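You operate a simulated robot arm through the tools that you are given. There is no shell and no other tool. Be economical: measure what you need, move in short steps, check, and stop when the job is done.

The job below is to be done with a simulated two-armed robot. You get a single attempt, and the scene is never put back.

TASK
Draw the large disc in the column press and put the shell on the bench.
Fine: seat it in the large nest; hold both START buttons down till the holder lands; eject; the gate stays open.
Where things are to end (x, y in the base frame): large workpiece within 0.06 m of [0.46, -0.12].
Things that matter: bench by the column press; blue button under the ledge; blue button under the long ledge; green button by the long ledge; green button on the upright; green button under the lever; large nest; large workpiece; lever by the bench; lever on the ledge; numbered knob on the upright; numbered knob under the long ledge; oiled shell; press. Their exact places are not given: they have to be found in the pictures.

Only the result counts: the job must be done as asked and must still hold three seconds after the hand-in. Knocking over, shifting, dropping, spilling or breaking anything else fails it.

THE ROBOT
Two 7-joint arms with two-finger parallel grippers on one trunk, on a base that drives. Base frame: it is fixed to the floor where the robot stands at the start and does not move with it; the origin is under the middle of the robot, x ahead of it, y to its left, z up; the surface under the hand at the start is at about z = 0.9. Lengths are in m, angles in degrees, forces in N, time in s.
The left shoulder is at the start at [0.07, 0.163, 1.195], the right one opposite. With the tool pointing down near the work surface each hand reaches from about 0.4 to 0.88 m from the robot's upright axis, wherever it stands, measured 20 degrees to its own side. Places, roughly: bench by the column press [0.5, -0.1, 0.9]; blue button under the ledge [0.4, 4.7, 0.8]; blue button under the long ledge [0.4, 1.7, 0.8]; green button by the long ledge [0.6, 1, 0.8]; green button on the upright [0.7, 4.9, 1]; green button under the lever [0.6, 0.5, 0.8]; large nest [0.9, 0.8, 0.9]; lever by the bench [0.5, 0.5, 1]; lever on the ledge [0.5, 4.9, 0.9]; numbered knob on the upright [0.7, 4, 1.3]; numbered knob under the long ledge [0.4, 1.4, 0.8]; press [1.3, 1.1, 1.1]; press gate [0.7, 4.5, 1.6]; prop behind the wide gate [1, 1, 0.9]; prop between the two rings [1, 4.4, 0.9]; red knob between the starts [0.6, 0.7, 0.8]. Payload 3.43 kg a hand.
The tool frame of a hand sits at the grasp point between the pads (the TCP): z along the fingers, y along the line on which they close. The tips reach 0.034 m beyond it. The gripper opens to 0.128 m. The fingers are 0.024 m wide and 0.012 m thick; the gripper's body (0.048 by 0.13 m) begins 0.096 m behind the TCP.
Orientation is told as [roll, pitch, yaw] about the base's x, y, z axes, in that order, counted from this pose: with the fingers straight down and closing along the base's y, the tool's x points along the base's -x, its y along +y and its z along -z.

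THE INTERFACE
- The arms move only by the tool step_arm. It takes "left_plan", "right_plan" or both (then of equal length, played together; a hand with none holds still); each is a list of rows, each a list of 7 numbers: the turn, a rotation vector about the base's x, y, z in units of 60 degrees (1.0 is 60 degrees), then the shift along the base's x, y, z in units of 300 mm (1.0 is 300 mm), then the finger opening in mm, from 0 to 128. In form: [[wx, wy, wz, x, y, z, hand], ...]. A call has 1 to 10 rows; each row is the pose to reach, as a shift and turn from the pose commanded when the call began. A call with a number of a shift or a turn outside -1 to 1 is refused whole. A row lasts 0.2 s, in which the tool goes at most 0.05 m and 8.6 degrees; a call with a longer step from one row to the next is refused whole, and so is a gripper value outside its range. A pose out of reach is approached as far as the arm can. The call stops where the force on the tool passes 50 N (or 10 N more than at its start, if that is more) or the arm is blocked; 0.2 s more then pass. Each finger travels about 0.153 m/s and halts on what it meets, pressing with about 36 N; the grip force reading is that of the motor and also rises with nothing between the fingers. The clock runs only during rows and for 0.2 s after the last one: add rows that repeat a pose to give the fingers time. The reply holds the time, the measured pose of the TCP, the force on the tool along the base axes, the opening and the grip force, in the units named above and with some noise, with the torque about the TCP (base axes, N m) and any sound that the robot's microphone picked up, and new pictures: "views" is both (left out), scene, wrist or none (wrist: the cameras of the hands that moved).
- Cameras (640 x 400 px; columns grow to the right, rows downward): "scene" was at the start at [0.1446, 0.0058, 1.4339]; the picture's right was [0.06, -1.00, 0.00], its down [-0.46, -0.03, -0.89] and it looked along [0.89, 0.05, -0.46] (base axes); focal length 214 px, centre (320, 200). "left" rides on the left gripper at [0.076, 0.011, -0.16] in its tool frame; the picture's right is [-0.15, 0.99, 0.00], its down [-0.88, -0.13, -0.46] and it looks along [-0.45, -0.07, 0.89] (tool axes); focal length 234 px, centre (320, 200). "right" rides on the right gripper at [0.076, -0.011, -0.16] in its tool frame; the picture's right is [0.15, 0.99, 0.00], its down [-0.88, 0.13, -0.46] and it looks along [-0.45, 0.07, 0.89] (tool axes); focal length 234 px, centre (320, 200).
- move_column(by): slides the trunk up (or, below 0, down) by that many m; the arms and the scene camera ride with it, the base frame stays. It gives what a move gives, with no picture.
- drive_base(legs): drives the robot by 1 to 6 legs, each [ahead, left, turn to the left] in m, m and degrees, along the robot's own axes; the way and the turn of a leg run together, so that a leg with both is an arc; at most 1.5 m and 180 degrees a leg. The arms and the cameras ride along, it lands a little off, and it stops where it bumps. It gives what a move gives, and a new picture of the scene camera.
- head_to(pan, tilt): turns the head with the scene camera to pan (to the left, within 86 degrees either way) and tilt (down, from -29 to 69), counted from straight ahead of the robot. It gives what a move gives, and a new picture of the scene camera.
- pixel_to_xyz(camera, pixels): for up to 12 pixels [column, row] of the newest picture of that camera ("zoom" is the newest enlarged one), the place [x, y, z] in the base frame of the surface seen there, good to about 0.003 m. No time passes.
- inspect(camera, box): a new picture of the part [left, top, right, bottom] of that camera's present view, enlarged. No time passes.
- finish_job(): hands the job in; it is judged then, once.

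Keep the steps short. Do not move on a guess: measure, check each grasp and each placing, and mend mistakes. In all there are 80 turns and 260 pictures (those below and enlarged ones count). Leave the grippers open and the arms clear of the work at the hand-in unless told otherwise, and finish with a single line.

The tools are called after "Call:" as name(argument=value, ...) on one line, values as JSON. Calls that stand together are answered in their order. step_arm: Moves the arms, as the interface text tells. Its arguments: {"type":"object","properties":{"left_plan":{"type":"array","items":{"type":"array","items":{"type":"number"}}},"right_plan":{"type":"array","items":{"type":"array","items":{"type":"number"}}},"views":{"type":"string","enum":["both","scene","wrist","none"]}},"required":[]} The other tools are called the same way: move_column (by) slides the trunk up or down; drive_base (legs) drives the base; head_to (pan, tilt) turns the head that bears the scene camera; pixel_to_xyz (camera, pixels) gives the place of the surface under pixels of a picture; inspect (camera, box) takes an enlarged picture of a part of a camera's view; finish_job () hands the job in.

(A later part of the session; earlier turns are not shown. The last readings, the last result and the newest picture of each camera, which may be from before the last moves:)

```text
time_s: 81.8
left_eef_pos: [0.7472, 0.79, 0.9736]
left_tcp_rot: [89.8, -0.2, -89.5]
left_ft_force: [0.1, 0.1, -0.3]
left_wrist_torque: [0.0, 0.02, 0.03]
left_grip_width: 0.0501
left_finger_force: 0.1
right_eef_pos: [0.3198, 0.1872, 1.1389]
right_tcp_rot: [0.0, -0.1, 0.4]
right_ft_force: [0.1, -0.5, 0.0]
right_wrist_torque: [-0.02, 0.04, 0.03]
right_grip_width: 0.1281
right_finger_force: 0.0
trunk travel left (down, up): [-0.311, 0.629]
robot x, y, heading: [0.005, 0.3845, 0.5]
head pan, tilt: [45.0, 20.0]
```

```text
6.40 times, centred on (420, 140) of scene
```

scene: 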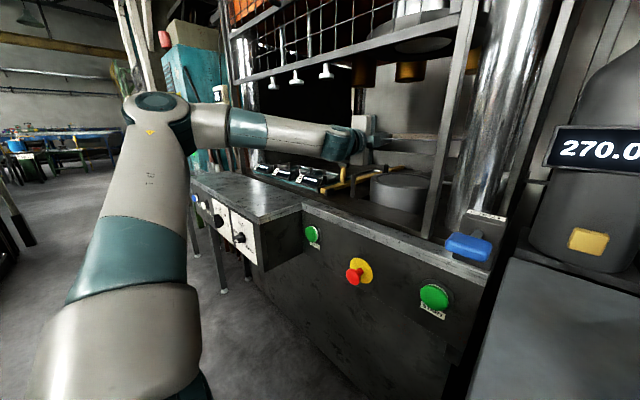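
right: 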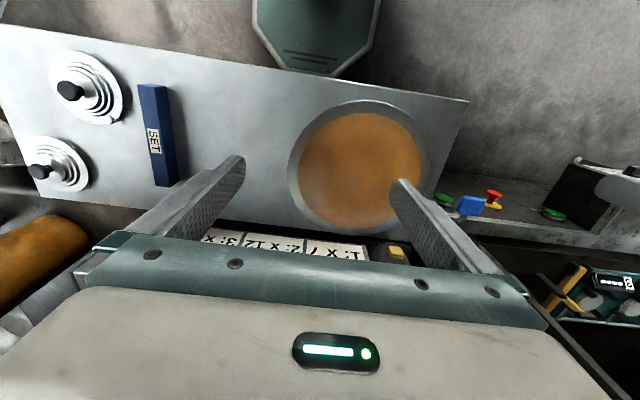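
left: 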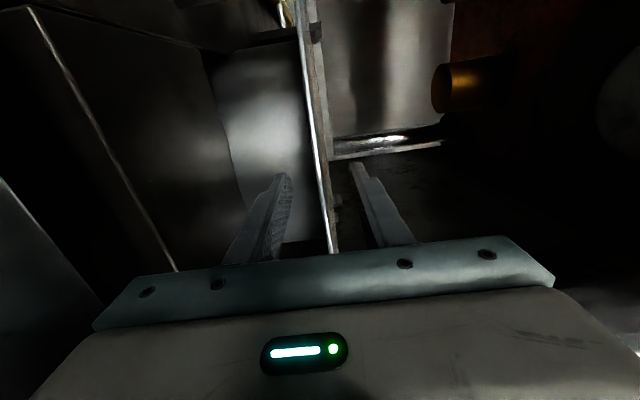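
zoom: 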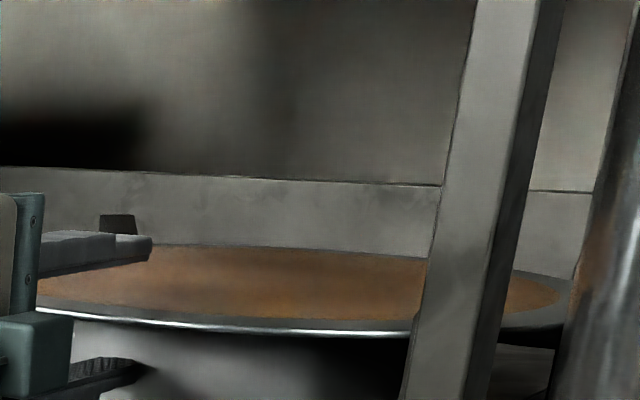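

Released. Withdraw straight back with the base, raise the column, and check the seating from above.

Call:
drive_base(legs=[[-0.35, 0, 0]])

Call:
move_column(by=0.35)

Call:
head_to(pan=22, tilt=20)

Call:
inspect(camera="scene", box=[240, 120, 440, 260])

```text
time_s: 84.1
left_eef_pos: [0.4033, 0.7867, 0.974]
left_tcp_rot: [89.9, -0.2, -89.8]
left_ft_force: [-0.1, 0.1, 0.6]
left_wrist_torque: [-0.02, 0.03, 0.0]
left_grip_width: 0.05
left_finger_force: 0.0
right_eef_pos: [-0.0246, 0.1848, 1.1392]
right_tcp_rot: [0.1, -0.1, 0.3]
right_ft_force: [-1.6, 0.4, 0.9]
right_wrist_torque: [0.01, -0.01, -0.04]
right_grip_width: 0.1278
right_finger_force: 0.1
trunk travel left (down, up): [-0.311, 0.629]
robot x, y, heading: [-0.3466, 0.379, 0.3]
head pan, tilt: [45.0, 20.0]
```

scene: 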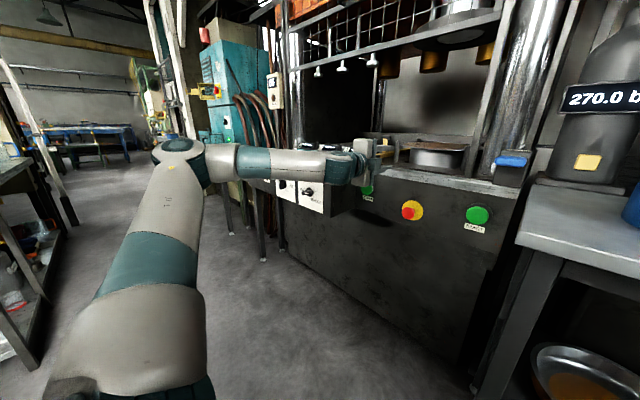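

```text
time_s: 87.5
left_eef_pos: [0.404, 0.7879, 1.3248]
left_tcp_rot: [89.7, -0.2, -89.7]
left_ft_force: [-0.4, -0.1, 0.6]
left_wrist_torque: [0.02, -0.01, -0.03]
left_grip_width: 0.0501
left_finger_force: 0.1
right_eef_pos: [-0.0244, 0.185, 1.4896]
right_tcp_rot: [0.1, -0.1, 0.2]
right_ft_force: [-0.3, -0.6, 0.3]
right_wrist_torque: [0.01, -0.04, -0.03]
right_grip_width: 0.1281
right_finger_force: 0.0
trunk travel left (down, up): [-0.661, 0.279]
robot x, y, heading: [-0.3432, 0.3765, 0.3]
head pan, tilt: [45.0, 20.0]
```

```text
time_s: 88.4
left_eef_pos: [0.4045, 0.7854, 1.3244]
left_tcp_rot: [89.9, -0.2, -89.6]
left_ft_force: [-0.7, 1.0, 0.8]
left_wrist_torque: [0.02, 0.02, 0.0]
left_grip_width: 0.0501
left_finger_force: 0.1
right_eef_pos: [-0.024, 0.1848, 1.4896]
right_tcp_rot: [0.0, 0.0, 0.3]
right_ft_force: [0.5, 0.2, 0.9]
right_wrist_torque: [0.01, -0.04, -0.01]
right_grip_width: 0.1281
right_finger_force: 0.1
trunk travel left (down, up): [-0.661, 0.279]
robot x, y, heading: [-0.3426, 0.3799, 0.4]
head pan, tilt: [22.0, 20.0]
```

scene: 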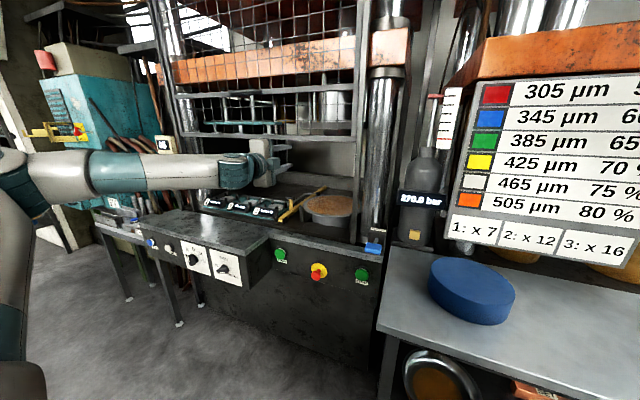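

```text
2.86 times, centred on (340, 190) of scene
```

zoom: 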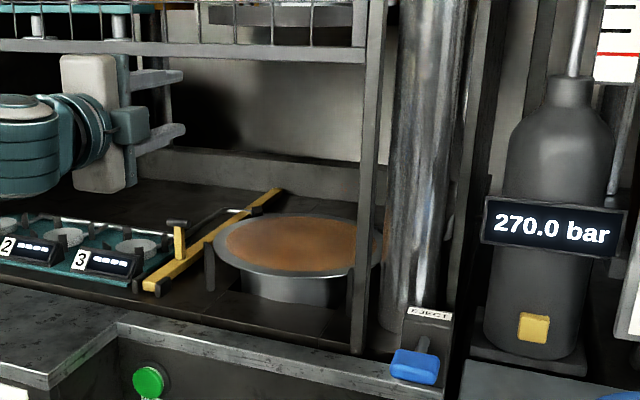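

Call:
inspect(camera="scene", box=[290, 180, 390, 240])

Call:
pixel_to_xyz(camera="zoom", pixels=[[100, 120], [110, 140], [170, 170], [260, 184], [340, 175], [130, 100], [200, 82], [300, 88], [240, 130], [350, 110], [545, 220], [470, 300]])

```text
6.40 times, centred on (340, 210) of scene
```

zoom: 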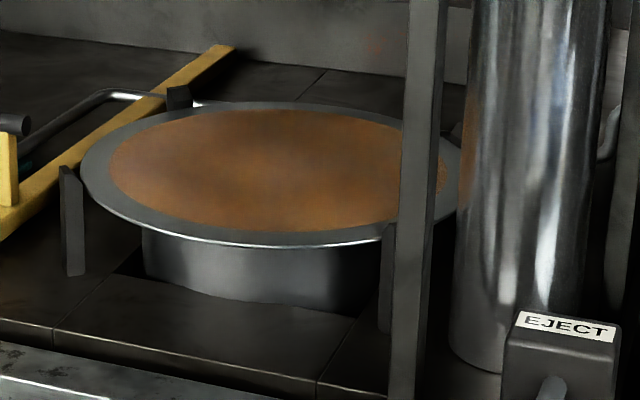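

```text
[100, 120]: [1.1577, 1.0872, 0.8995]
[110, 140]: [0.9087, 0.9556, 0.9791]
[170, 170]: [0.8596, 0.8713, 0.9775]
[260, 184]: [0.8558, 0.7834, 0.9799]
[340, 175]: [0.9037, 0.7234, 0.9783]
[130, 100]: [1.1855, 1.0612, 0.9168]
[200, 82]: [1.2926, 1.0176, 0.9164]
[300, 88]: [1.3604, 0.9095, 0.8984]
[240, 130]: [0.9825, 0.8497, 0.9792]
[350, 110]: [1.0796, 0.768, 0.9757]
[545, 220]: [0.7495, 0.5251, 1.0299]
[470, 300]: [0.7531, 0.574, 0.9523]
```

The disc lies flat (z≈0.978–0.979 all over), between the posts. Next: START buttons, at (0.572,0.535,0.796) and (0.576,0.945,0.802). Turn the right hand horizontal (mirror of the left), and close the left fingers.

Call:
step_arm(right_plan=[[-0.072, -0.072, 0.072, 0.05, 0, -0.05, 60], [-0.144, -0.144, 0.144, 0.1, 0, -0.1, 0], [-0.216, -0.216, 0.216, 0.15, 0, -0.15, 0], [-0.289, -0.289, 0.289, 0.2, 0, -0.2, 0], [-0.361, -0.361, 0.361, 0.25, 0, -0.25, 0], [-0.433, -0.433, 0.433, 0.3, 0, -0.3, 0], [-0.505, -0.505, 0.505, 0.35, 0, -0.35, 0], [-0.577, -0.577, 0.577, 0.4, 0, -0.4, 0]], left_plan=[[0, 0, 0, 0, 0, 0, 0], [0, 0, 0, 0, 0, 0, 0], [0, 0, 0, 0, 0, 0, 0], [0, 0, 0, 0, 0, 0, 0], [0, 0, 0, 0, 0, 0, 0], [0, 0, 0, 0, 0, 0, 0], [0, 0, 0, 0, 0, 0, 0], [0, 0, 0, 0, 0, 0, 0]], views="none")

Call:
step_arm(right_plan=[[-0.072, -0.072, 0.072, 0.07, 0, -0.02, 0], [-0.144, -0.144, 0.144, 0.14, 0, -0.04, 0], [-0.216, -0.216, 0.216, 0.21, 0, -0.06, 0], [-0.289, -0.289, 0.289, 0.28, 0, -0.08, 0], [-0.361, -0.361, 0.361, 0.35, 0, -0.1, 0], [-0.433, -0.433, 0.433, 0.42, 0, -0.12, 0], [-0.505, -0.505, 0.505, 0.49, 0, -0.14, 0], [-0.577, -0.577, 0.577, 0.56, 0, -0.16, 0]], views="scene")

```text
time_s: 90.2
left_eef_pos: [0.4049, 0.7872, 1.3255]
left_tcp_rot: [89.8, -0.2, -89.7]
left_ft_force: [-0.4, 0.3, 0.3]
left_wrist_torque: [-0.01, -0.03, -0.03]
left_grip_width: 0.0001
left_finger_force: 33.5
right_eef_pos: [0.0967, 0.1848, 1.369]
right_tcp_rot: [-45.0, -19.3, 45.4]
right_ft_force: [0.5, -0.1, -1.0]
right_wrist_torque: [-0.01, -0.01, -0.01]
right_grip_width: 0.0
right_finger_force: 33.2
trunk travel left (down, up): [-0.661, 0.279]
robot x, y, heading: [-0.34, 0.3748, 0.1]
head pan, tilt: [22.0, 20.0]
```

```text
time_s: 92.0
left_eef_pos: [0.4048, 0.7857, 1.3263]
left_tcp_rot: [89.8, -0.2, -89.6]
left_ft_force: [-0.1, -0.2, -0.2]
left_wrist_torque: [0.01, 0.03, 0.01]
left_grip_width: 0.0
left_finger_force: 33.4
right_eef_pos: [0.2646, 0.1852, 1.3211]
right_tcp_rot: [-89.9, 0.3, 90.1]
right_ft_force: [0.1, -0.3, 0.0]
right_wrist_torque: [-0.05, -0.01, 0.02]
right_grip_width: 0.0
right_finger_force: 33.0
trunk travel left (down, up): [-0.661, 0.279]
robot x, y, heading: [-0.3449, 0.3795, 0.5]
head pan, tilt: [22.0, 20.0]
```

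scene: 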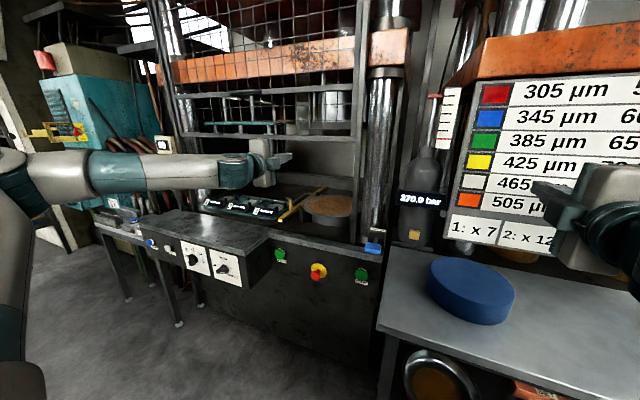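

Right hand fine at rel (0.61,−0.19). Now bring the left hand to 0.41 m from it, same x.

Call:
step_arm(left_plan=[[0, 0, 0, -0.04, -0.08, 0, 0], [0, 0, 0, -0.08, -0.16, 0, 0], [0, 0, 0, -0.12, -0.24, 0, 0], [0, 0, 0, -0.16, -0.32, 0, 0], [0, 0, 0, -0.2, -0.4, 0, 0], [0, 0, 0, -0.25, -0.5, 0, 0], [0, 0, 0, -0.3, -0.6, 0, 0], [0, 0, 0, -0.3, -0.637, 0, 0]], right_plan=[[0, 0, 0, 0.03, 0, 0, 0], [0, 0, 0, 0.06, 0, 0, 0], [0, 0, 0, 0.09, 0, 0, 0], [0, 0, 0, 0.12, 0, 0, 0], [0, 0, 0, 0.15, 0, 0, 0], [0, 0, 0, 0.16, 0, 0, 0], [0, 0, 0, 0.16, 0, 0, 0], [0, 0, 0, 0.16, 0, 0, 0]], views="none")

```text
time_s: 93.8
left_eef_pos: [0.3151, 0.596, 1.321]
left_tcp_rot: [89.8, -0.3, -89.7]
left_ft_force: [0.0, 0.3, -0.4]
left_wrist_torque: [-0.04, 0.04, -0.02]
left_grip_width: 0.0
left_finger_force: 33.1
right_eef_pos: [0.3117, 0.1864, 1.321]
right_tcp_rot: [-89.8, 0.3, 90.1]
right_ft_force: [-0.6, 0.2, 1.5]
right_wrist_torque: [0.0, 0.02, -0.02]
right_grip_width: 0.0
right_finger_force: 32.8
trunk travel left (down, up): [-0.661, 0.279]
robot x, y, heading: [-0.3437, 0.3758, 0.2]
head pan, tilt: [22.0, 20.0]
```

Both hands aligned 0.41 m apart. Check where the right forearm runs before lowering beside the bench.

Call:
head_to(pan=-35, tilt=20)

```text
time_s: 95.0
left_eef_pos: [0.3136, 0.5961, 1.3234]
left_tcp_rot: [89.8, -0.1, -89.7]
left_ft_force: [0.2, 1.1, 0.2]
left_wrist_torque: [0.01, 0.01, -0.02]
left_grip_width: 0.0
left_finger_force: 32.8
right_eef_pos: [0.3097, 0.1852, 1.3201]
right_tcp_rot: [-89.9, 0.4, 90.0]
right_ft_force: [0.3, 0.3, 0.3]
right_wrist_torque: [0.0, -0.01, 0.01]
right_grip_width: 0.0
right_finger_force: 33.0
trunk travel left (down, up): [-0.661, 0.279]
robot x, y, heading: [-0.3434, 0.3761, 0.3]
head pan, tilt: [-35.0, 20.0]
```

scene: 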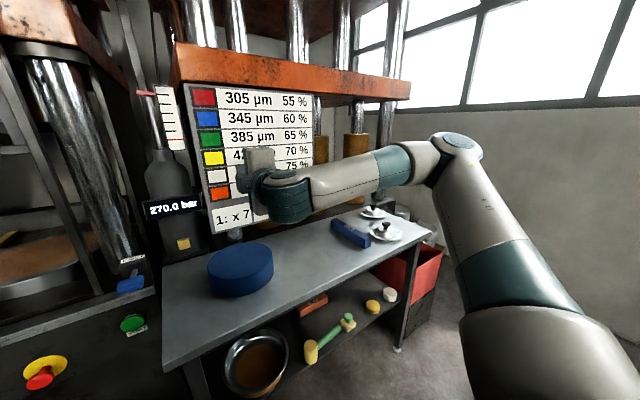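

Call:
pixel_to_xyz(camera="scene", pixels=[[290, 190], [345, 180], [395, 165], [435, 155], [460, 140], [300, 205], [165, 370], [500, 240]])

```text
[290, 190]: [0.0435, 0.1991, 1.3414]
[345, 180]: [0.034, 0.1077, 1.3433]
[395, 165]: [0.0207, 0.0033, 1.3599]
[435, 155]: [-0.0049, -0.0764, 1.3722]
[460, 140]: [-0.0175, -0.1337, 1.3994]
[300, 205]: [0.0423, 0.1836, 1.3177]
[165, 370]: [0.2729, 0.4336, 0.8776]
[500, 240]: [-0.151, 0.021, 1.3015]
```

The right forearm runs sideways and would hit the bench corner (0.273, 0.434). I'll stretch both arms further forward from a robot standing further back; first back off for room.

Call:
drive_base(legs=[[-0.25, 0, 0]])

Call:
step_arm(left_plan=[[0, 0, 0, 0.1, 0, 0, 0], [0, 0, 0, 0.2, 0, 0, 0], [0, 0, 0, 0.3, 0, 0, 0], [0, 0, 0, 0.4, 0, 0, 0], [0, 0, 0, 0.5, 0, 0, 0], [0, 0, 0, 0.6, 0, 0, 0], [0, 0, 0, 0.7, 0, 0, 0]], right_plan=[[0, 0, 0, 0.1, 0, 0, 0], [0, 0, 0, 0.2, 0, 0, 0], [0, 0, 0, 0.3, 0, 0, 0], [0, 0, 0, 0.4, 0, 0, 0], [0, 0, 0, 0.5, 0, 0, 0], [0, 0, 0, 0.6, 0, 0, 0], [0, 0, 0, 0.7, 0, 0, 0]], views="scene")

```text
time_s: 96.8
left_eef_pos: [0.066, 0.5921, 1.3225]
left_tcp_rot: [89.8, -0.2, -89.8]
left_ft_force: [0.0, -0.1, -0.4]
left_wrist_torque: [0.01, 0.01, -0.02]
left_grip_width: 0.0
left_finger_force: 32.7
right_eef_pos: [0.062, 0.1815, 1.3206]
right_tcp_rot: [-89.9, 0.4, 89.9]
right_ft_force: [-0.7, -0.3, 0.7]
right_wrist_torque: [-0.01, 0.01, -0.01]
right_grip_width: 0.0
right_finger_force: 33.1
trunk travel left (down, up): [-0.661, 0.279]
robot x, y, heading: [-0.5949, 0.3745, -0.2]
head pan, tilt: [-35.0, 20.0]
```

scene: 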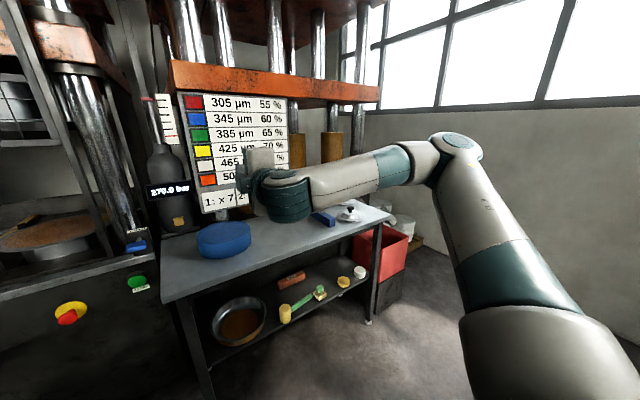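

```text
time_s: 98.5
left_eef_pos: [0.2793, 0.5932, 1.3227]
left_tcp_rot: [89.6, -0.2, -89.8]
left_ft_force: [-0.2, 1.1, 0.4]
left_wrist_torque: [-0.02, 0.01, 0.01]
left_grip_width: 0.0
left_finger_force: 33.1
right_eef_pos: [0.2745, 0.184, 1.3189]
right_tcp_rot: [-89.7, 0.3, 89.9]
right_ft_force: [-0.4, 0.7, -0.6]
right_wrist_torque: [-0.02, -0.03, -0.01]
right_grip_width: 0.0001
right_finger_force: 32.8
trunk travel left (down, up): [-0.661, 0.279]
robot x, y, heading: [-0.593, 0.3789, 0.3]
head pan, tilt: [-35.0, 20.0]
```

scene: 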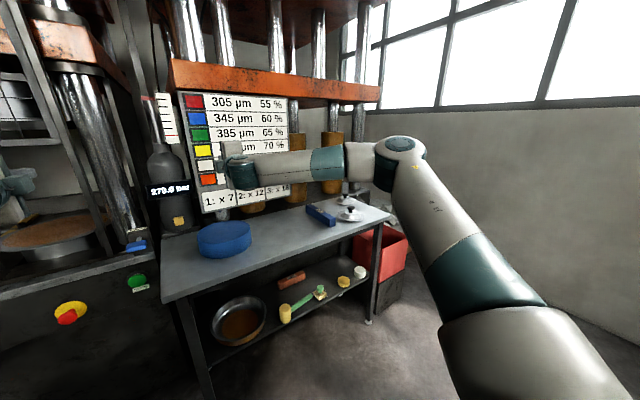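

Call:
step_arm(left_plan=[[0, 0, 0, 0.1, 0, 0, 0], [0, 0, 0, 0.2, 0, 0, 0], [0, 0, 0, 0.3, 0, 0, 0], [0, 0, 0, 0.33, 0, 0, 0]], right_plan=[[0, 0, 0, 0.1, 0, 0, 0], [0, 0, 0, 0.2, 0, 0, 0], [0, 0, 0, 0.3, 0, 0, 0], [0, 0, 0, 0.33, 0, 0, 0]], views="scene")

Call:
pixel_to_xyz(camera="scene", pixels=[[270, 165], [300, 165], [330, 163], [355, 165], [385, 150], [410, 165]])

```text
time_s: 99.5
left_eef_pos: [0.3264, 0.6217, 1.3064]
left_tcp_rot: [89.9, -0.2, -90.0]
left_ft_force: [-0.2, 0.0, 0.1]
left_wrist_torque: [-0.01, 0.02, -0.04]
left_grip_width: 0.0
left_finger_force: 32.3
left hand out of reach, approached as far as the arm can: row 1, 2, 3, 4
right_eef_pos: [0.3696, 0.182, 1.3219]
right_tcp_rot: [-89.9, 0.3, 90.0]
right_ft_force: [0.0, 0.0, -0.1]
right_wrist_torque: [0.04, 0.02, 0.01]
right_grip_width: 0.0
right_finger_force: 33.1
trunk travel left (down, up): [-0.661, 0.279]
robot x, y, heading: [-0.5924, 0.3747, 0.2]
head pan, tilt: [-35.0, 20.0]
```

scene: 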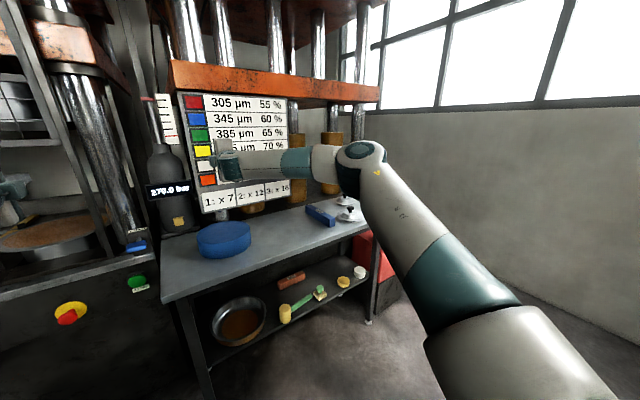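

```text
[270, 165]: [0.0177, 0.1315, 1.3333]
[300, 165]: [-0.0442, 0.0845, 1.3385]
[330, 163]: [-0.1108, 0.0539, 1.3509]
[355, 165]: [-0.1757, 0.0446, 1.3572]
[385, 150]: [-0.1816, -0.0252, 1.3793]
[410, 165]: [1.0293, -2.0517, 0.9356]
```

Right arm reaches 0.96 m with its forearm well turned forward. Try the left at rel (0.94, 0.31) with the right at rel (0.95, −0.10).

Call:
step_arm(left_plan=[[0, 0, 0, -0.06, 0.08, 0.05, 0], [0, 0, 0, 0, 0.16, 0.05, 0], [0, 0, 0, 0.04, 0.22, 0.05, 0], [0, 0, 0, 0.08, 0.22, 0.05, 0]], right_plan=[[0, 0, 0, 0, 0.08, 0, 0], [0, 0, 0, 0, 0.16, 0, 0], [0, 0, 0, -0.02, 0.24, 0, 0], [0, 0, 0, -0.04, 0.3, 0, 0]], views="scene")

Call:
pixel_to_xyz(camera="scene", pixels=[[240, 165], [270, 165], [300, 165], [330, 165], [355, 165]])

```text
time_s: 100.5
left_eef_pos: [0.3478, 0.6872, 1.3214]
left_tcp_rot: [89.9, -0.2, -89.8]
left_ft_force: [-0.1, 0.2, 0.1]
left_wrist_torque: [0.03, 0.0, 0.0]
left_grip_width: 0.0
left_finger_force: 33.7
right_eef_pos: [0.3579, 0.2717, 1.3232]
right_tcp_rot: [-89.9, 0.3, 89.9]
right_ft_force: [1.0, 0.2, -0.7]
right_wrist_torque: [0.02, 0.02, -0.01]
right_grip_width: 0.0
right_finger_force: 32.7
trunk travel left (down, up): [-0.661, 0.279]
robot x, y, heading: [-0.5903, 0.3769, 0.4]
head pan, tilt: [-35.0, 20.0]
```

scene: 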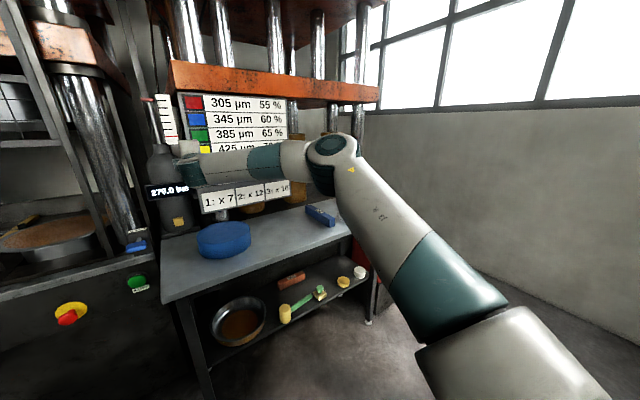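

```text
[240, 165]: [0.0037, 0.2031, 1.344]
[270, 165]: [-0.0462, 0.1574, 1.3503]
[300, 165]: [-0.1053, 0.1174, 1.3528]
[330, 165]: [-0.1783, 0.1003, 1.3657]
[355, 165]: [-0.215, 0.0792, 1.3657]
```

Both reach. Slide left 0.263 m before lowering (right hand must clear the bench), then measure the buttons closely.

Call:
drive_base(legs=[[0, 0.265, 0]])

Call:
head_to(pan=5, tilt=27)

Call:
inspect(camera="scene", box=[180, 180, 480, 360])

```text
time_s: 102.3
left_eef_pos: [0.3507, 0.9442, 1.322]
left_tcp_rot: [90.0, -0.4, -90.2]
left_ft_force: [-0.3, 0.4, 0.9]
left_wrist_torque: [0.0, 0.02, 0.02]
left_grip_width: 0.0001
left_finger_force: 33.2
right_eef_pos: [0.3584, 0.528, 1.3204]
right_tcp_rot: [-89.8, 0.1, 89.7]
right_ft_force: [-0.3, 0.5, 0.6]
right_wrist_torque: [0.02, -0.03, 0.04]
right_grip_width: 0.0
right_finger_force: 32.9
trunk travel left (down, up): [-0.661, 0.279]
robot x, y, heading: [-0.5933, 0.6365, -0.0]
head pan, tilt: [-35.0, 20.0]
```

scene: 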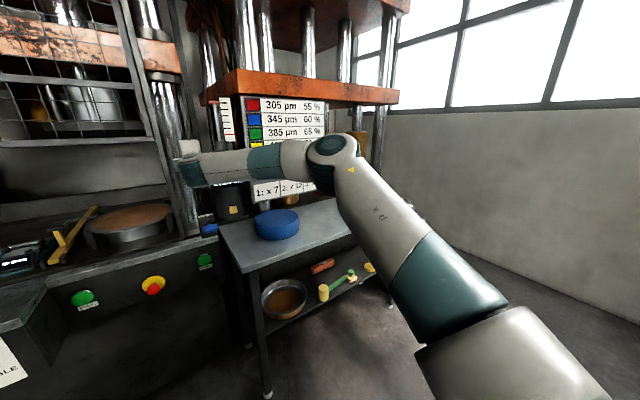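

```text
time_s: 103.4
left_eef_pos: [0.352, 0.9441, 1.3217]
left_tcp_rot: [89.9, -0.2, -90.1]
left_ft_force: [-0.2, -0.8, -0.9]
left_wrist_torque: [0.02, 0.03, 0.01]
left_grip_width: 0.0
left_finger_force: 33.2
right_eef_pos: [0.358, 0.5283, 1.3201]
right_tcp_rot: [-89.8, 0.4, 89.6]
right_ft_force: [0.9, 0.6, 0.6]
right_wrist_torque: [-0.01, 0.0, -0.04]
right_grip_width: 0.0
right_finger_force: 32.7
trunk travel left (down, up): [-0.661, 0.279]
robot x, y, heading: [-0.5962, 0.6401, -0.1]
head pan, tilt: [5.0, 27.0]
```

scene: 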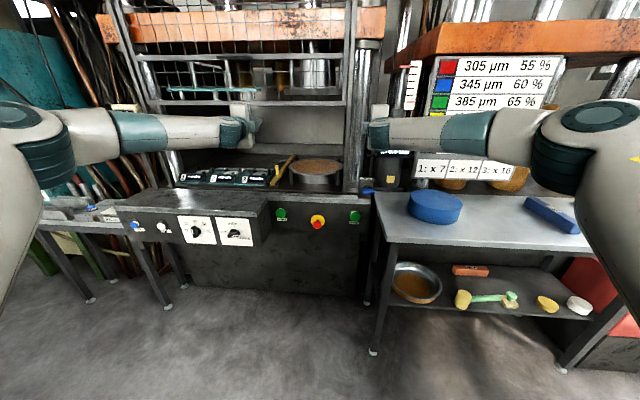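

```text
2.13 times, centred on (330, 270) of scene
```

zoom: 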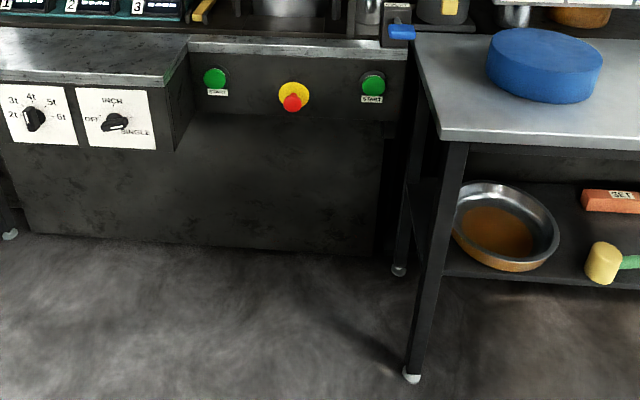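

Call:
inspect(camera="scene", box=[265, 195, 375, 245])

Call:
pixel_to_xyz(camera="scene", pixels=[[280, 214], [281, 216], [354, 217], [355, 219], [317, 222], [374, 205], [385, 240], [268, 235], [268, 215]])

```text
5.82 times, centred on (320, 220) of scene
```

zoom: 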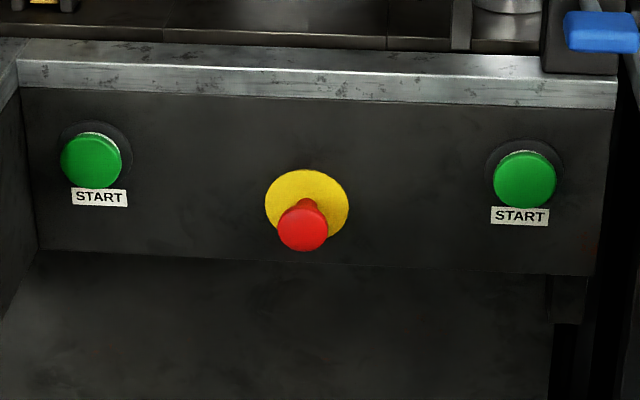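

```text
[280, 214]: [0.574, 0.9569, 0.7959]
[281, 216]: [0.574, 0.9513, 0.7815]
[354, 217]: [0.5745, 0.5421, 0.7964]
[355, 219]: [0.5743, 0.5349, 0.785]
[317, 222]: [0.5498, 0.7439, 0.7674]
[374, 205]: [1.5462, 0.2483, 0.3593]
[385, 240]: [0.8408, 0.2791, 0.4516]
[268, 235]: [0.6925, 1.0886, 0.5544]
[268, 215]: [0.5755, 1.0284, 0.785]
```

Call:
pixel_to_xyz(camera="zoom", pixels=[[92, 160], [70, 160], [115, 160], [92, 180], [525, 180], [503, 180], [548, 180], [525, 200], [92, 140], [525, 160]])

Call:
move_column(by=-0.522)

```text
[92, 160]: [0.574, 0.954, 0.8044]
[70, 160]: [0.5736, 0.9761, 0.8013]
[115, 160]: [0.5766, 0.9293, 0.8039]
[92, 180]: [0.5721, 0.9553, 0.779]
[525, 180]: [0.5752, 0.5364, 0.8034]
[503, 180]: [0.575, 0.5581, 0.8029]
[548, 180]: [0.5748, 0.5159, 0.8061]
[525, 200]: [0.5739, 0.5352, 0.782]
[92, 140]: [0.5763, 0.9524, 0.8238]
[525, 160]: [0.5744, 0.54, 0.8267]
```

```text
refused: -0.522 is not a number from -0.4 to 0.4
```

Buttons: left (0.574, 0.953, 0.803), right (0.575, 0.537, 0.804), radius ≈0.024. Lower in two moves.

Call:
move_column(by=-0.3)

Call:
move_column(by=-0.218)

Call:
head_to(pan=-5, tilt=15)

```text
time_s: 106.4
left_eef_pos: [0.3509, 0.9453, 1.0216]
left_tcp_rot: [89.9, -0.2, -90.1]
left_ft_force: [0.7, 0.1, -0.2]
left_wrist_torque: [-0.01, 0.01, 0.0]
left_grip_width: 0.0002
left_finger_force: 32.9
right_eef_pos: [0.3585, 0.5282, 1.0208]
right_tcp_rot: [-89.8, 0.4, 89.7]
right_ft_force: [0.1, -0.1, -0.9]
right_wrist_torque: [0.0, -0.02, -0.02]
right_grip_width: 0.0
right_finger_force: 32.9
trunk travel left (down, up): [-0.361, 0.579]
robot x, y, heading: [-0.5928, 0.6375, -0.3]
head pan, tilt: [5.0, 27.0]
```

```text
time_s: 108.7
left_eef_pos: [0.3514, 0.9457, 0.8041]
left_tcp_rot: [89.9, -0.2, -90.1]
left_ft_force: [-0.3, 0.4, 0.1]
left_wrist_torque: [0.02, 0.03, -0.02]
left_grip_width: 0.0
left_finger_force: 33.0
right_eef_pos: [0.3581, 0.5284, 0.8034]
right_tcp_rot: [-89.8, 0.3, 89.6]
right_ft_force: [0.6, 0.9, -0.1]
right_wrist_torque: [-0.02, 0.02, 0.02]
right_grip_width: 0.0
right_finger_force: 32.7
trunk travel left (down, up): [-0.143, 0.797]
robot x, y, heading: [-0.5896, 0.636, -0.3]
head pan, tilt: [5.0, 27.0]
```

```text
time_s: 109.5
left_eef_pos: [0.352, 0.9457, 0.8039]
left_tcp_rot: [89.9, -0.2, -90.1]
left_ft_force: [-0.7, 0.2, -0.4]
left_wrist_torque: [-0.04, -0.04, 0.03]
left_grip_width: 0.0
left_finger_force: 33.6
right_eef_pos: [0.3573, 0.5293, 0.8032]
right_tcp_rot: [-89.8, 0.3, 89.5]
right_ft_force: [0.0, 1.0, 0.2]
right_wrist_torque: [-0.01, 0.0, 0.02]
right_grip_width: 0.0
right_finger_force: 32.6
trunk travel left (down, up): [-0.143, 0.797]
robot x, y, heading: [-0.5928, 0.6384, -0.2]
head pan, tilt: [-5.0, 15.0]
```

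scene: 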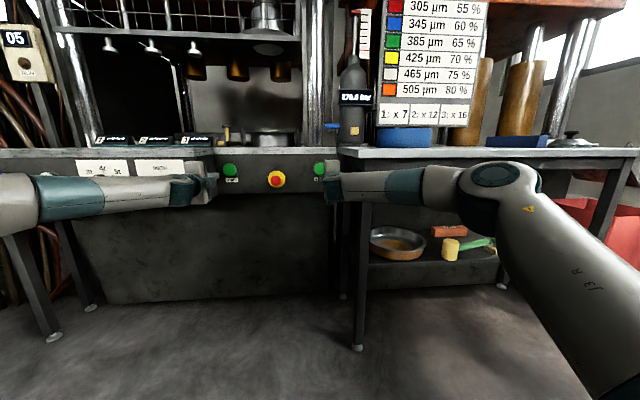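

Check clearance to the long ledge's right side next to the left hand.

Call:
inspect(camera="scene", box=[130, 130, 350, 230])

Call:
pixel_to_xyz(camera="scene", pixels=[[205, 152], [211, 152], [214, 165], [190, 165], [205, 185], [212, 187], [325, 185], [345, 200], [345, 160], [365, 185]])

```text
2.91 times, centred on (240, 180) of scene
```

zoom: 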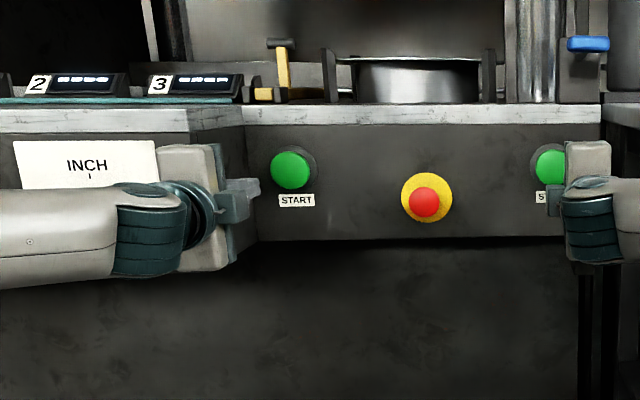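

```text
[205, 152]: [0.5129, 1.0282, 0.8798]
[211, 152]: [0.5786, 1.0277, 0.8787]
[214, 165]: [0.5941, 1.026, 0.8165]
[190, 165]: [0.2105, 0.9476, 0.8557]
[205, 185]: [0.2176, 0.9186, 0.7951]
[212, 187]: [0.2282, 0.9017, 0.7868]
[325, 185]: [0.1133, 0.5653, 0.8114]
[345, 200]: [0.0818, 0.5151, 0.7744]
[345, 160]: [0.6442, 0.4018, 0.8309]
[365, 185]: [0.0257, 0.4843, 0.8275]
```

Call:
pixel_to_xyz(camera="zoom", pixels=[[50, 150], [130, 150], [100, 120], [186, 122], [192, 125], [180, 140], [225, 185], [240, 185], [575, 150]])

Call:
inspect(camera="left", box=[0, 0, 640, 400])

```text
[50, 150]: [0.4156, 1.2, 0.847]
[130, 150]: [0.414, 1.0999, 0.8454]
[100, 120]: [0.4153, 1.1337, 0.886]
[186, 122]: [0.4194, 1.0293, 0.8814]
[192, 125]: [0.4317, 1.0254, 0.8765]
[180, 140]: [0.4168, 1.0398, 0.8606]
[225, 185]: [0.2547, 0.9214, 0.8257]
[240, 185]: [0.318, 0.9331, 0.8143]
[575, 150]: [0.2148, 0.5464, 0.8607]
```

```text
1.00 times, centred on (320, 200) of left (not enlarged: the box is as wide or as high as the picture)
```

zoom: 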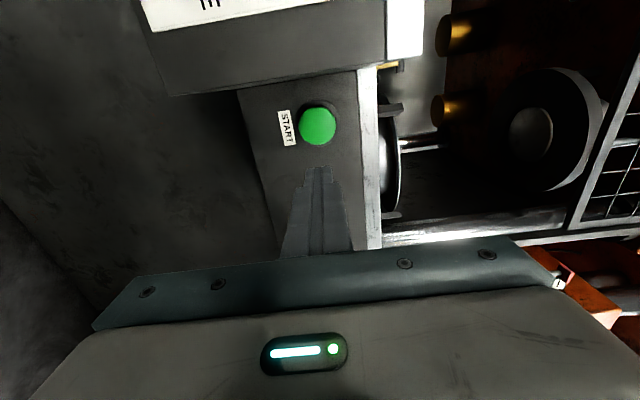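

Ledge front is at x=0.415; I'll press a little right of the left button's centre. Drive forward 0.17 m so the tips stop ~1.5 cm short.

Call:
drive_base(legs=[[0.165, 0, 0.2]])

Call:
inspect(camera="left", box=[160, 0, 480, 200])

Call:
inspect(camera="right", box=[160, 0, 480, 200])

```text
time_s: 110.9
left_eef_pos: [0.5186, 0.9432, 0.8025]
left_tcp_rot: [89.8, -0.2, -90.1]
left_ft_force: [-0.2, -0.1, 0.0]
left_wrist_torque: [0.02, -0.02, 0.02]
left_grip_width: 0.0001
left_finger_force: 33.2
right_eef_pos: [0.5262, 0.528, 0.8012]
right_tcp_rot: [-89.8, 0.4, 89.6]
right_ft_force: [0.1, 0.0, -0.5]
right_wrist_torque: [0.01, 0.0, -0.03]
right_grip_width: 0.0
right_finger_force: 33.0
trunk travel left (down, up): [-0.143, 0.797]
robot x, y, heading: [-0.425, 0.6377, -0.2]
head pan, tilt: [-5.0, 15.0]
```

scene: 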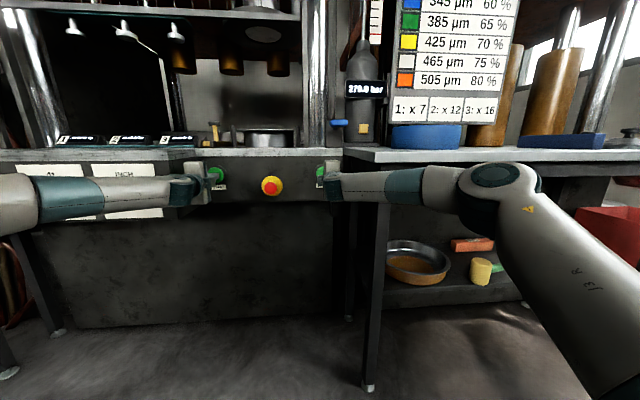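

```text
2.00 times, centred on (320, 100) of left
```

zoom: 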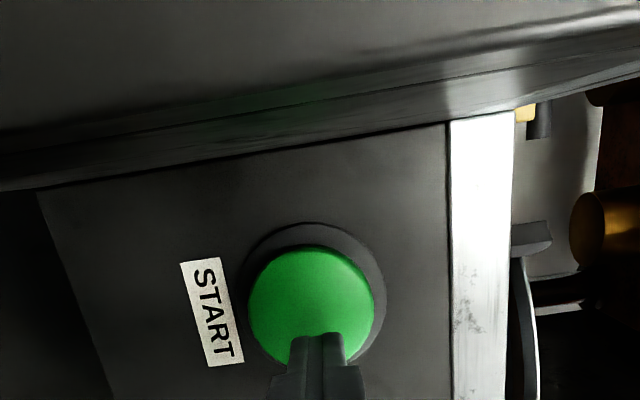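

```text
2.00 times, centred on (320, 100) of right
```

zoom: 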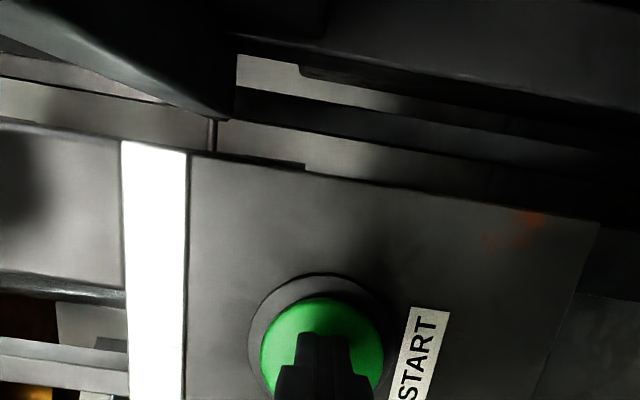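

Both fingertips stand in front of the green faces. Push both together and hold.

Call:
step_arm(left_plan=[[0, 0, 0, 0.055, 0, 0, 0], [0, 0, 0, 0.08, 0, 0, 0], [0, 0, 0, 0.105, 0, 0, 0], [0, 0, 0, 0.12, 0, 0, 0], [0, 0, 0, 0.12, 0, 0, 0], [0, 0, 0, 0.12, 0, 0, 0], [0, 0, 0, 0.12, 0, 0, 0], [0, 0, 0, 0.12, 0, 0, 0]], right_plan=[[0, 0, 0, 0.033, 0.015, 0, 0], [0, 0, 0, 0.058, 0.015, 0, 0], [0, 0, 0, 0.083, 0.015, 0, 0], [0, 0, 0, 0.098, 0.015, 0, 0], [0, 0, 0, 0.098, 0.015, 0, 0], [0, 0, 0, 0.098, 0.015, 0, 0], [0, 0, 0, 0.098, 0.015, 0, 0], [0, 0, 0, 0.098, 0.015, 0, 0]], views="scene")

```text
time_s: 112.0
left_eef_pos: [0.5343, 0.9474, 0.8008]
left_tcp_rot: [90.0, -0.3, -90.4]
left_ft_force: [-1.3, 0.2, 0.3]
left_wrist_torque: [0.0, 0.01, -0.02]
left_grip_width: 0.0002
left_finger_force: 33.5
left hand out of reach, approached as far as the arm can: row 2, 3, 4, 5
right_eef_pos: [0.5497, 0.5339, 0.8042]
right_tcp_rot: [-89.7, 0.4, 89.7]
right_ft_force: [-34.9, -3.3, -2.3]
right_wrist_torque: [0.02, 0.1, -0.02]
right_grip_width: 0.0002
right_finger_force: 32.2
trunk travel left (down, up): [-0.143, 0.797]
robot x, y, heading: [-0.4278, 0.6366, -0.3]
head pan, tilt: [-5.0, 15.0]
heard: click
stopped in row 5 (right hand): the force on the tool passed its limit at 51 N (the readings are from after the stop); the commanded pose is now the measured one
```

scene: 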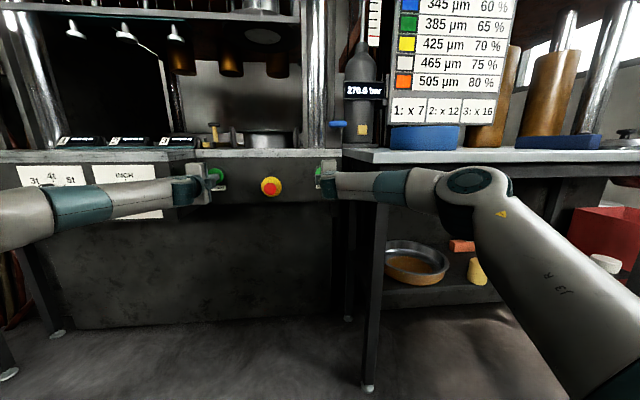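

Left arm ran out of reach; the right button clicked at TCP x≈0.549. Retract both 4 cm, step the base forward 4 cm, then try again.

Call:
step_arm(left_plan=[[0, 0, 0, -0.08, 0, 0, 0], [0, 0, 0, -0.16, -0.015, 0, 0], [0, 0, 0, -0.2, -0.015, 0, 0]], right_plan=[[0, 0, 0, -0.08, 0, 0, 0], [0, 0, 0, -0.16, 0, 0, 0], [0, 0, 0, -0.24, 0, 0, 0]], views="none")

Call:
drive_base(legs=[[0.045, 0, 0.2]])

```text
time_s: 112.8
left_eef_pos: [0.4747, 0.9451, 0.7971]
left_tcp_rot: [89.9, -0.1, -90.2]
left_ft_force: [0.6, 0.1, 0.2]
left_wrist_torque: [-0.01, 0.0, 0.02]
left_grip_width: 0.0
left_finger_force: 33.1
right_eef_pos: [0.4799, 0.5321, 0.801]
right_tcp_rot: [-89.7, 0.3, 89.8]
right_ft_force: [0.1, 0.8, 0.7]
right_wrist_torque: [0.01, -0.01, -0.02]
right_grip_width: 0.0002
right_finger_force: 32.7
trunk travel left (down, up): [-0.143, 0.797]
robot x, y, heading: [-0.4239, 0.6381, -0.2]
head pan, tilt: [-5.0, 15.0]
```

```text
time_s: 113.7
left_eef_pos: [0.5202, 0.9479, 0.7967]
left_tcp_rot: [89.7, -0.2, -90.0]
left_ft_force: [0.6, 0.4, -0.1]
left_wrist_torque: [0.0, -0.05, 0.01]
left_grip_width: 0.0
left_finger_force: 32.4
right_eef_pos: [0.5255, 0.5356, 0.8002]
right_tcp_rot: [-89.5, 0.3, 89.8]
right_ft_force: [-0.1, 0.3, 0.7]
right_wrist_torque: [-0.03, -0.07, -0.03]
right_grip_width: 0.0001
right_finger_force: 32.6
trunk travel left (down, up): [-0.143, 0.797]
robot x, y, heading: [-0.3817, 0.6349, 0.1]
head pan, tilt: [-5.0, 15.0]
```

scene: 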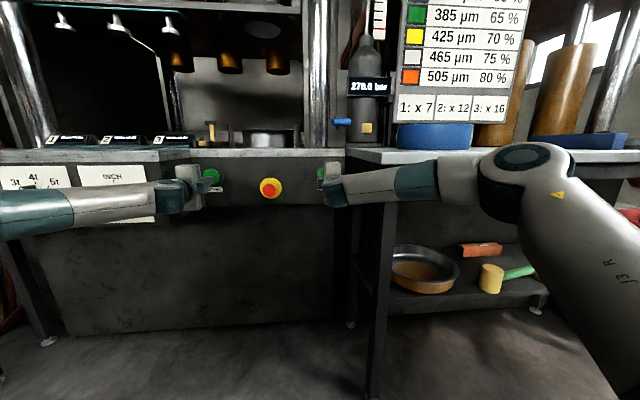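

Press again: both commanded to TCP x≈0.551.

Call:
step_arm(left_plan=[[0, 0, 0, 0.056, -0.02, 0.015, 0], [0, 0, 0, 0.083, -0.02, 0.015, 0], [0, 0, 0, 0.103, -0.02, 0.015, 0], [0, 0, 0, 0.103, -0.02, 0.015, 0], [0, 0, 0, 0.103, -0.02, 0.015, 0], [0, 0, 0, 0.103, -0.02, 0.015, 0]], right_plan=[[0, 0, 0, 0.038, 0, 0, 0], [0, 0, 0, 0.065, 0, 0, 0], [0, 0, 0, 0.085, 0, 0, 0], [0, 0, 0, 0.085, 0, 0, 0], [0, 0, 0, 0.085, 0, 0, 0], [0, 0, 0, 0.085, 0, 0, 0]], views="scene")

```text
time_s: 115.1
left_eef_pos: [0.5485, 0.9407, 0.8008]
left_tcp_rot: [89.9, -0.2, -90.3]
left_ft_force: [-32.9, -1.0, -13.4]
left_wrist_torque: [-0.04, 0.48, 0.03]
left_grip_width: 0.0
left_finger_force: 32.8
right_eef_pos: [0.5504, 0.5341, 0.8006]
right_tcp_rot: [-89.5, 0.3, 89.8]
right_ft_force: [-35.6, -5.8, -18.2]
right_wrist_torque: [0.0, 0.57, -0.15]
right_grip_width: 0.0
right_finger_force: 33.0
trunk travel left (down, up): [-0.143, 0.797]
robot x, y, heading: [-0.3809, 0.6379, -0.2]
head pan, tilt: [-5.0, 15.0]
heard: click, click
```

scene: 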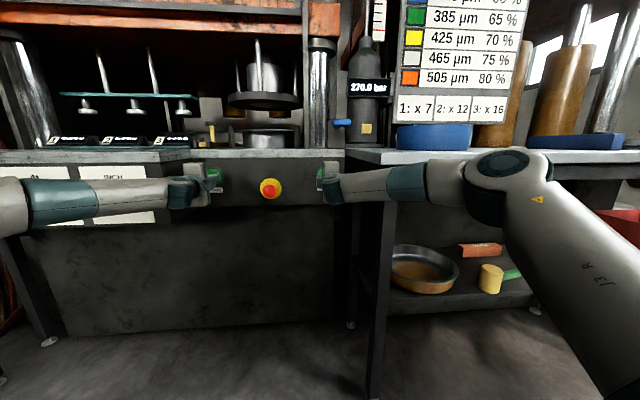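

Two clicks, and the slide is coming down (holder half way). Keep holding.

Call:
step_arm(left_plan=[[0, 0, 0, 0, 0, 0, 0], [0, 0, 0, 0, 0, 0, 0], [0, 0, 0, 0, 0, 0, 0], [0, 0, 0, 0, 0, 0, 0]], right_plan=[[0, 0, 0, 0, 0, 0, 0], [0, 0, 0, 0, 0, 0, 0], [0, 0, 0, 0, 0, 0, 0], [0, 0, 0, 0, 0, 0, 0]], views="scene")

```text
time_s: 116.1
left_eef_pos: [0.5508, 0.9407, 0.8026]
left_tcp_rot: [89.8, -0.1, -90.2]
left_ft_force: [-38.8, -3.0, -18.8]
left_wrist_torque: [-0.03, 0.63, -0.03]
left_grip_width: 0.0003
left_finger_force: 32.7
right_eef_pos: [0.5488, 0.5344, 0.8027]
right_tcp_rot: [-89.6, 0.3, 89.9]
right_ft_force: [-38.5, -4.2, -22.2]
right_wrist_torque: [-0.04, 0.71, -0.08]
right_grip_width: 0.0002
right_finger_force: 32.9
trunk travel left (down, up): [-0.143, 0.797]
robot x, y, heading: [-0.3809, 0.6331, -0.2]
head pan, tilt: [-5.0, 15.0]
```

scene: 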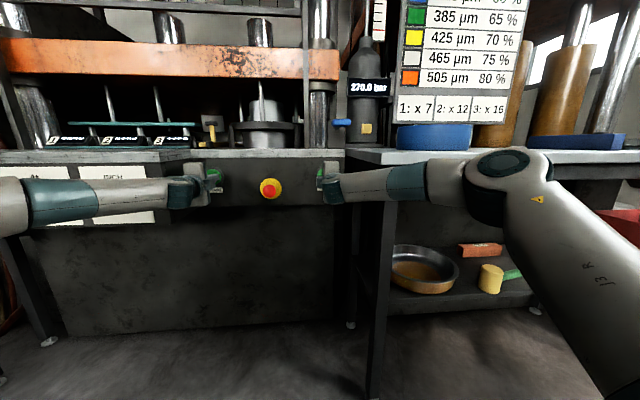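

Holder is at the blank; hold on a little longer and watch.

Call:
step_arm(left_plan=[[0, 0, 0, 0, 0, 0, 0], [0, 0, 0, 0, 0, 0, 0], [0, 0, 0, 0, 0, 0, 0], [0, 0, 0, 0, 0, 0, 0], [0, 0, 0, 0, 0, 0, 0]], right_plan=[[0, 0, 0, 0, 0, 0, 0], [0, 0, 0, 0, 0, 0, 0], [0, 0, 0, 0, 0, 0, 0], [0, 0, 0, 0, 0, 0, 0], [0, 0, 0, 0, 0, 0, 0]], views="scene")

Call:
inspect(camera="scene", box=[180, 40, 350, 160])

```text
time_s: 117.3
left_eef_pos: [0.55, 0.941, 0.8012]
left_tcp_rot: [89.8, -0.1, -90.2]
left_ft_force: [-37.6, -4.1, -18.6]
left_wrist_torque: [-0.04, 0.61, -0.05]
left_grip_width: 0.0001
left_finger_force: 32.9
right_eef_pos: [0.5497, 0.5347, 0.8037]
right_tcp_rot: [-89.7, 0.2, 89.8]
right_ft_force: [-38.3, -2.3, -19.2]
right_wrist_torque: [-0.04, 0.64, -0.09]
right_grip_width: 0.0001
right_finger_force: 32.9
trunk travel left (down, up): [-0.143, 0.797]
robot x, y, heading: [-0.3842, 0.6416, -0.2]
head pan, tilt: [-5.0, 15.0]
```

scene: 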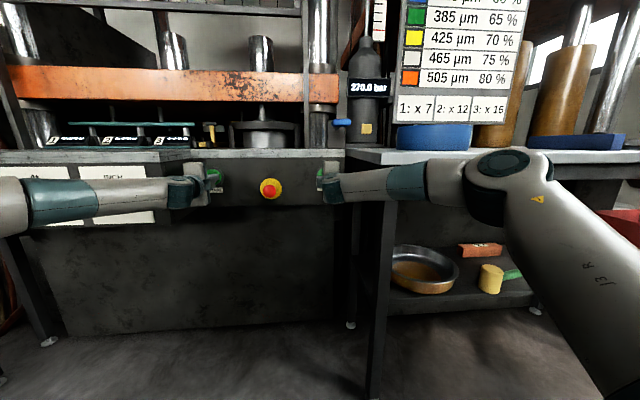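

```text
3.33 times, centred on (265, 100) of scene
```

zoom: 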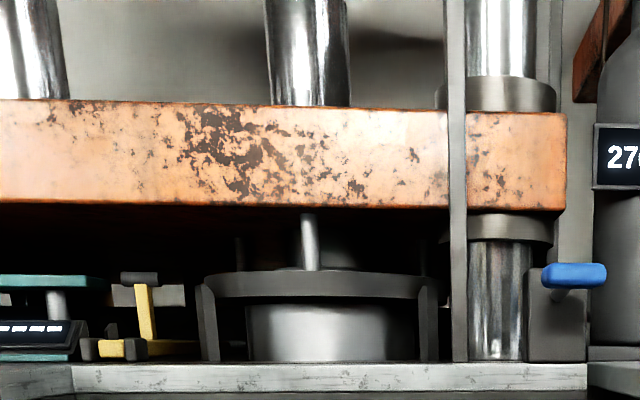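

The holder sits on the blank and the punch is entering. Hold another second.

Call:
step_arm(left_plan=[[0, 0, 0, 0, 0, 0, 0], [0, 0, 0, 0, 0, 0, 0], [0, 0, 0, 0, 0, 0, 0], [0, 0, 0, 0, 0, 0, 0], [0, 0, 0, 0, 0, 0, 0]], right_plan=[[0, 0, 0, 0, 0, 0, 0], [0, 0, 0, 0, 0, 0, 0], [0, 0, 0, 0, 0, 0, 0], [0, 0, 0, 0, 0, 0, 0], [0, 0, 0, 0, 0, 0, 0]], views="scene")

Call:
inspect(camera="scene", box=[180, 40, 350, 160])

```text
time_s: 118.5
left_eef_pos: [0.5492, 0.9418, 0.8035]
left_tcp_rot: [90.1, -0.2, -90.1]
left_ft_force: [-34.7, -5.4, -15.8]
left_wrist_torque: [-0.03, 0.55, -0.12]
left_grip_width: 0.0
left_finger_force: 32.9
right_eef_pos: [0.5481, 0.5348, 0.805]
right_tcp_rot: [-89.7, 0.3, 89.9]
right_ft_force: [-35.6, 0.1, -14.9]
right_wrist_torque: [-0.01, 0.52, 0.03]
right_grip_width: 0.0001
right_finger_force: 32.8
trunk travel left (down, up): [-0.143, 0.797]
robot x, y, heading: [-0.3797, 0.6367, 0.1]
head pan, tilt: [-5.0, 15.0]
```

scene: 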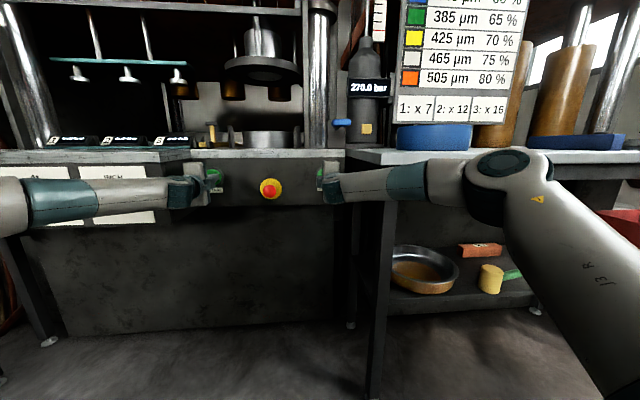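

```text
3.33 times, centred on (265, 100) of scene
```

zoom: 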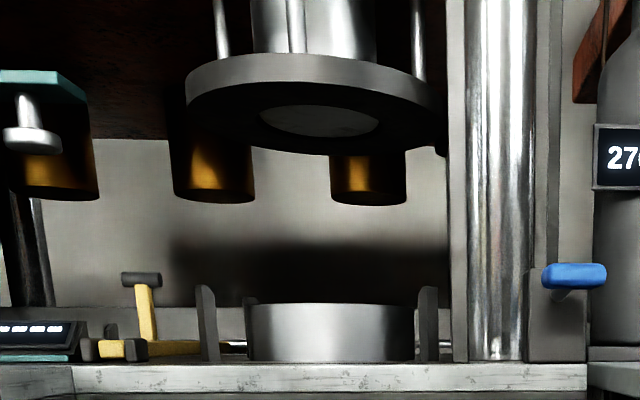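

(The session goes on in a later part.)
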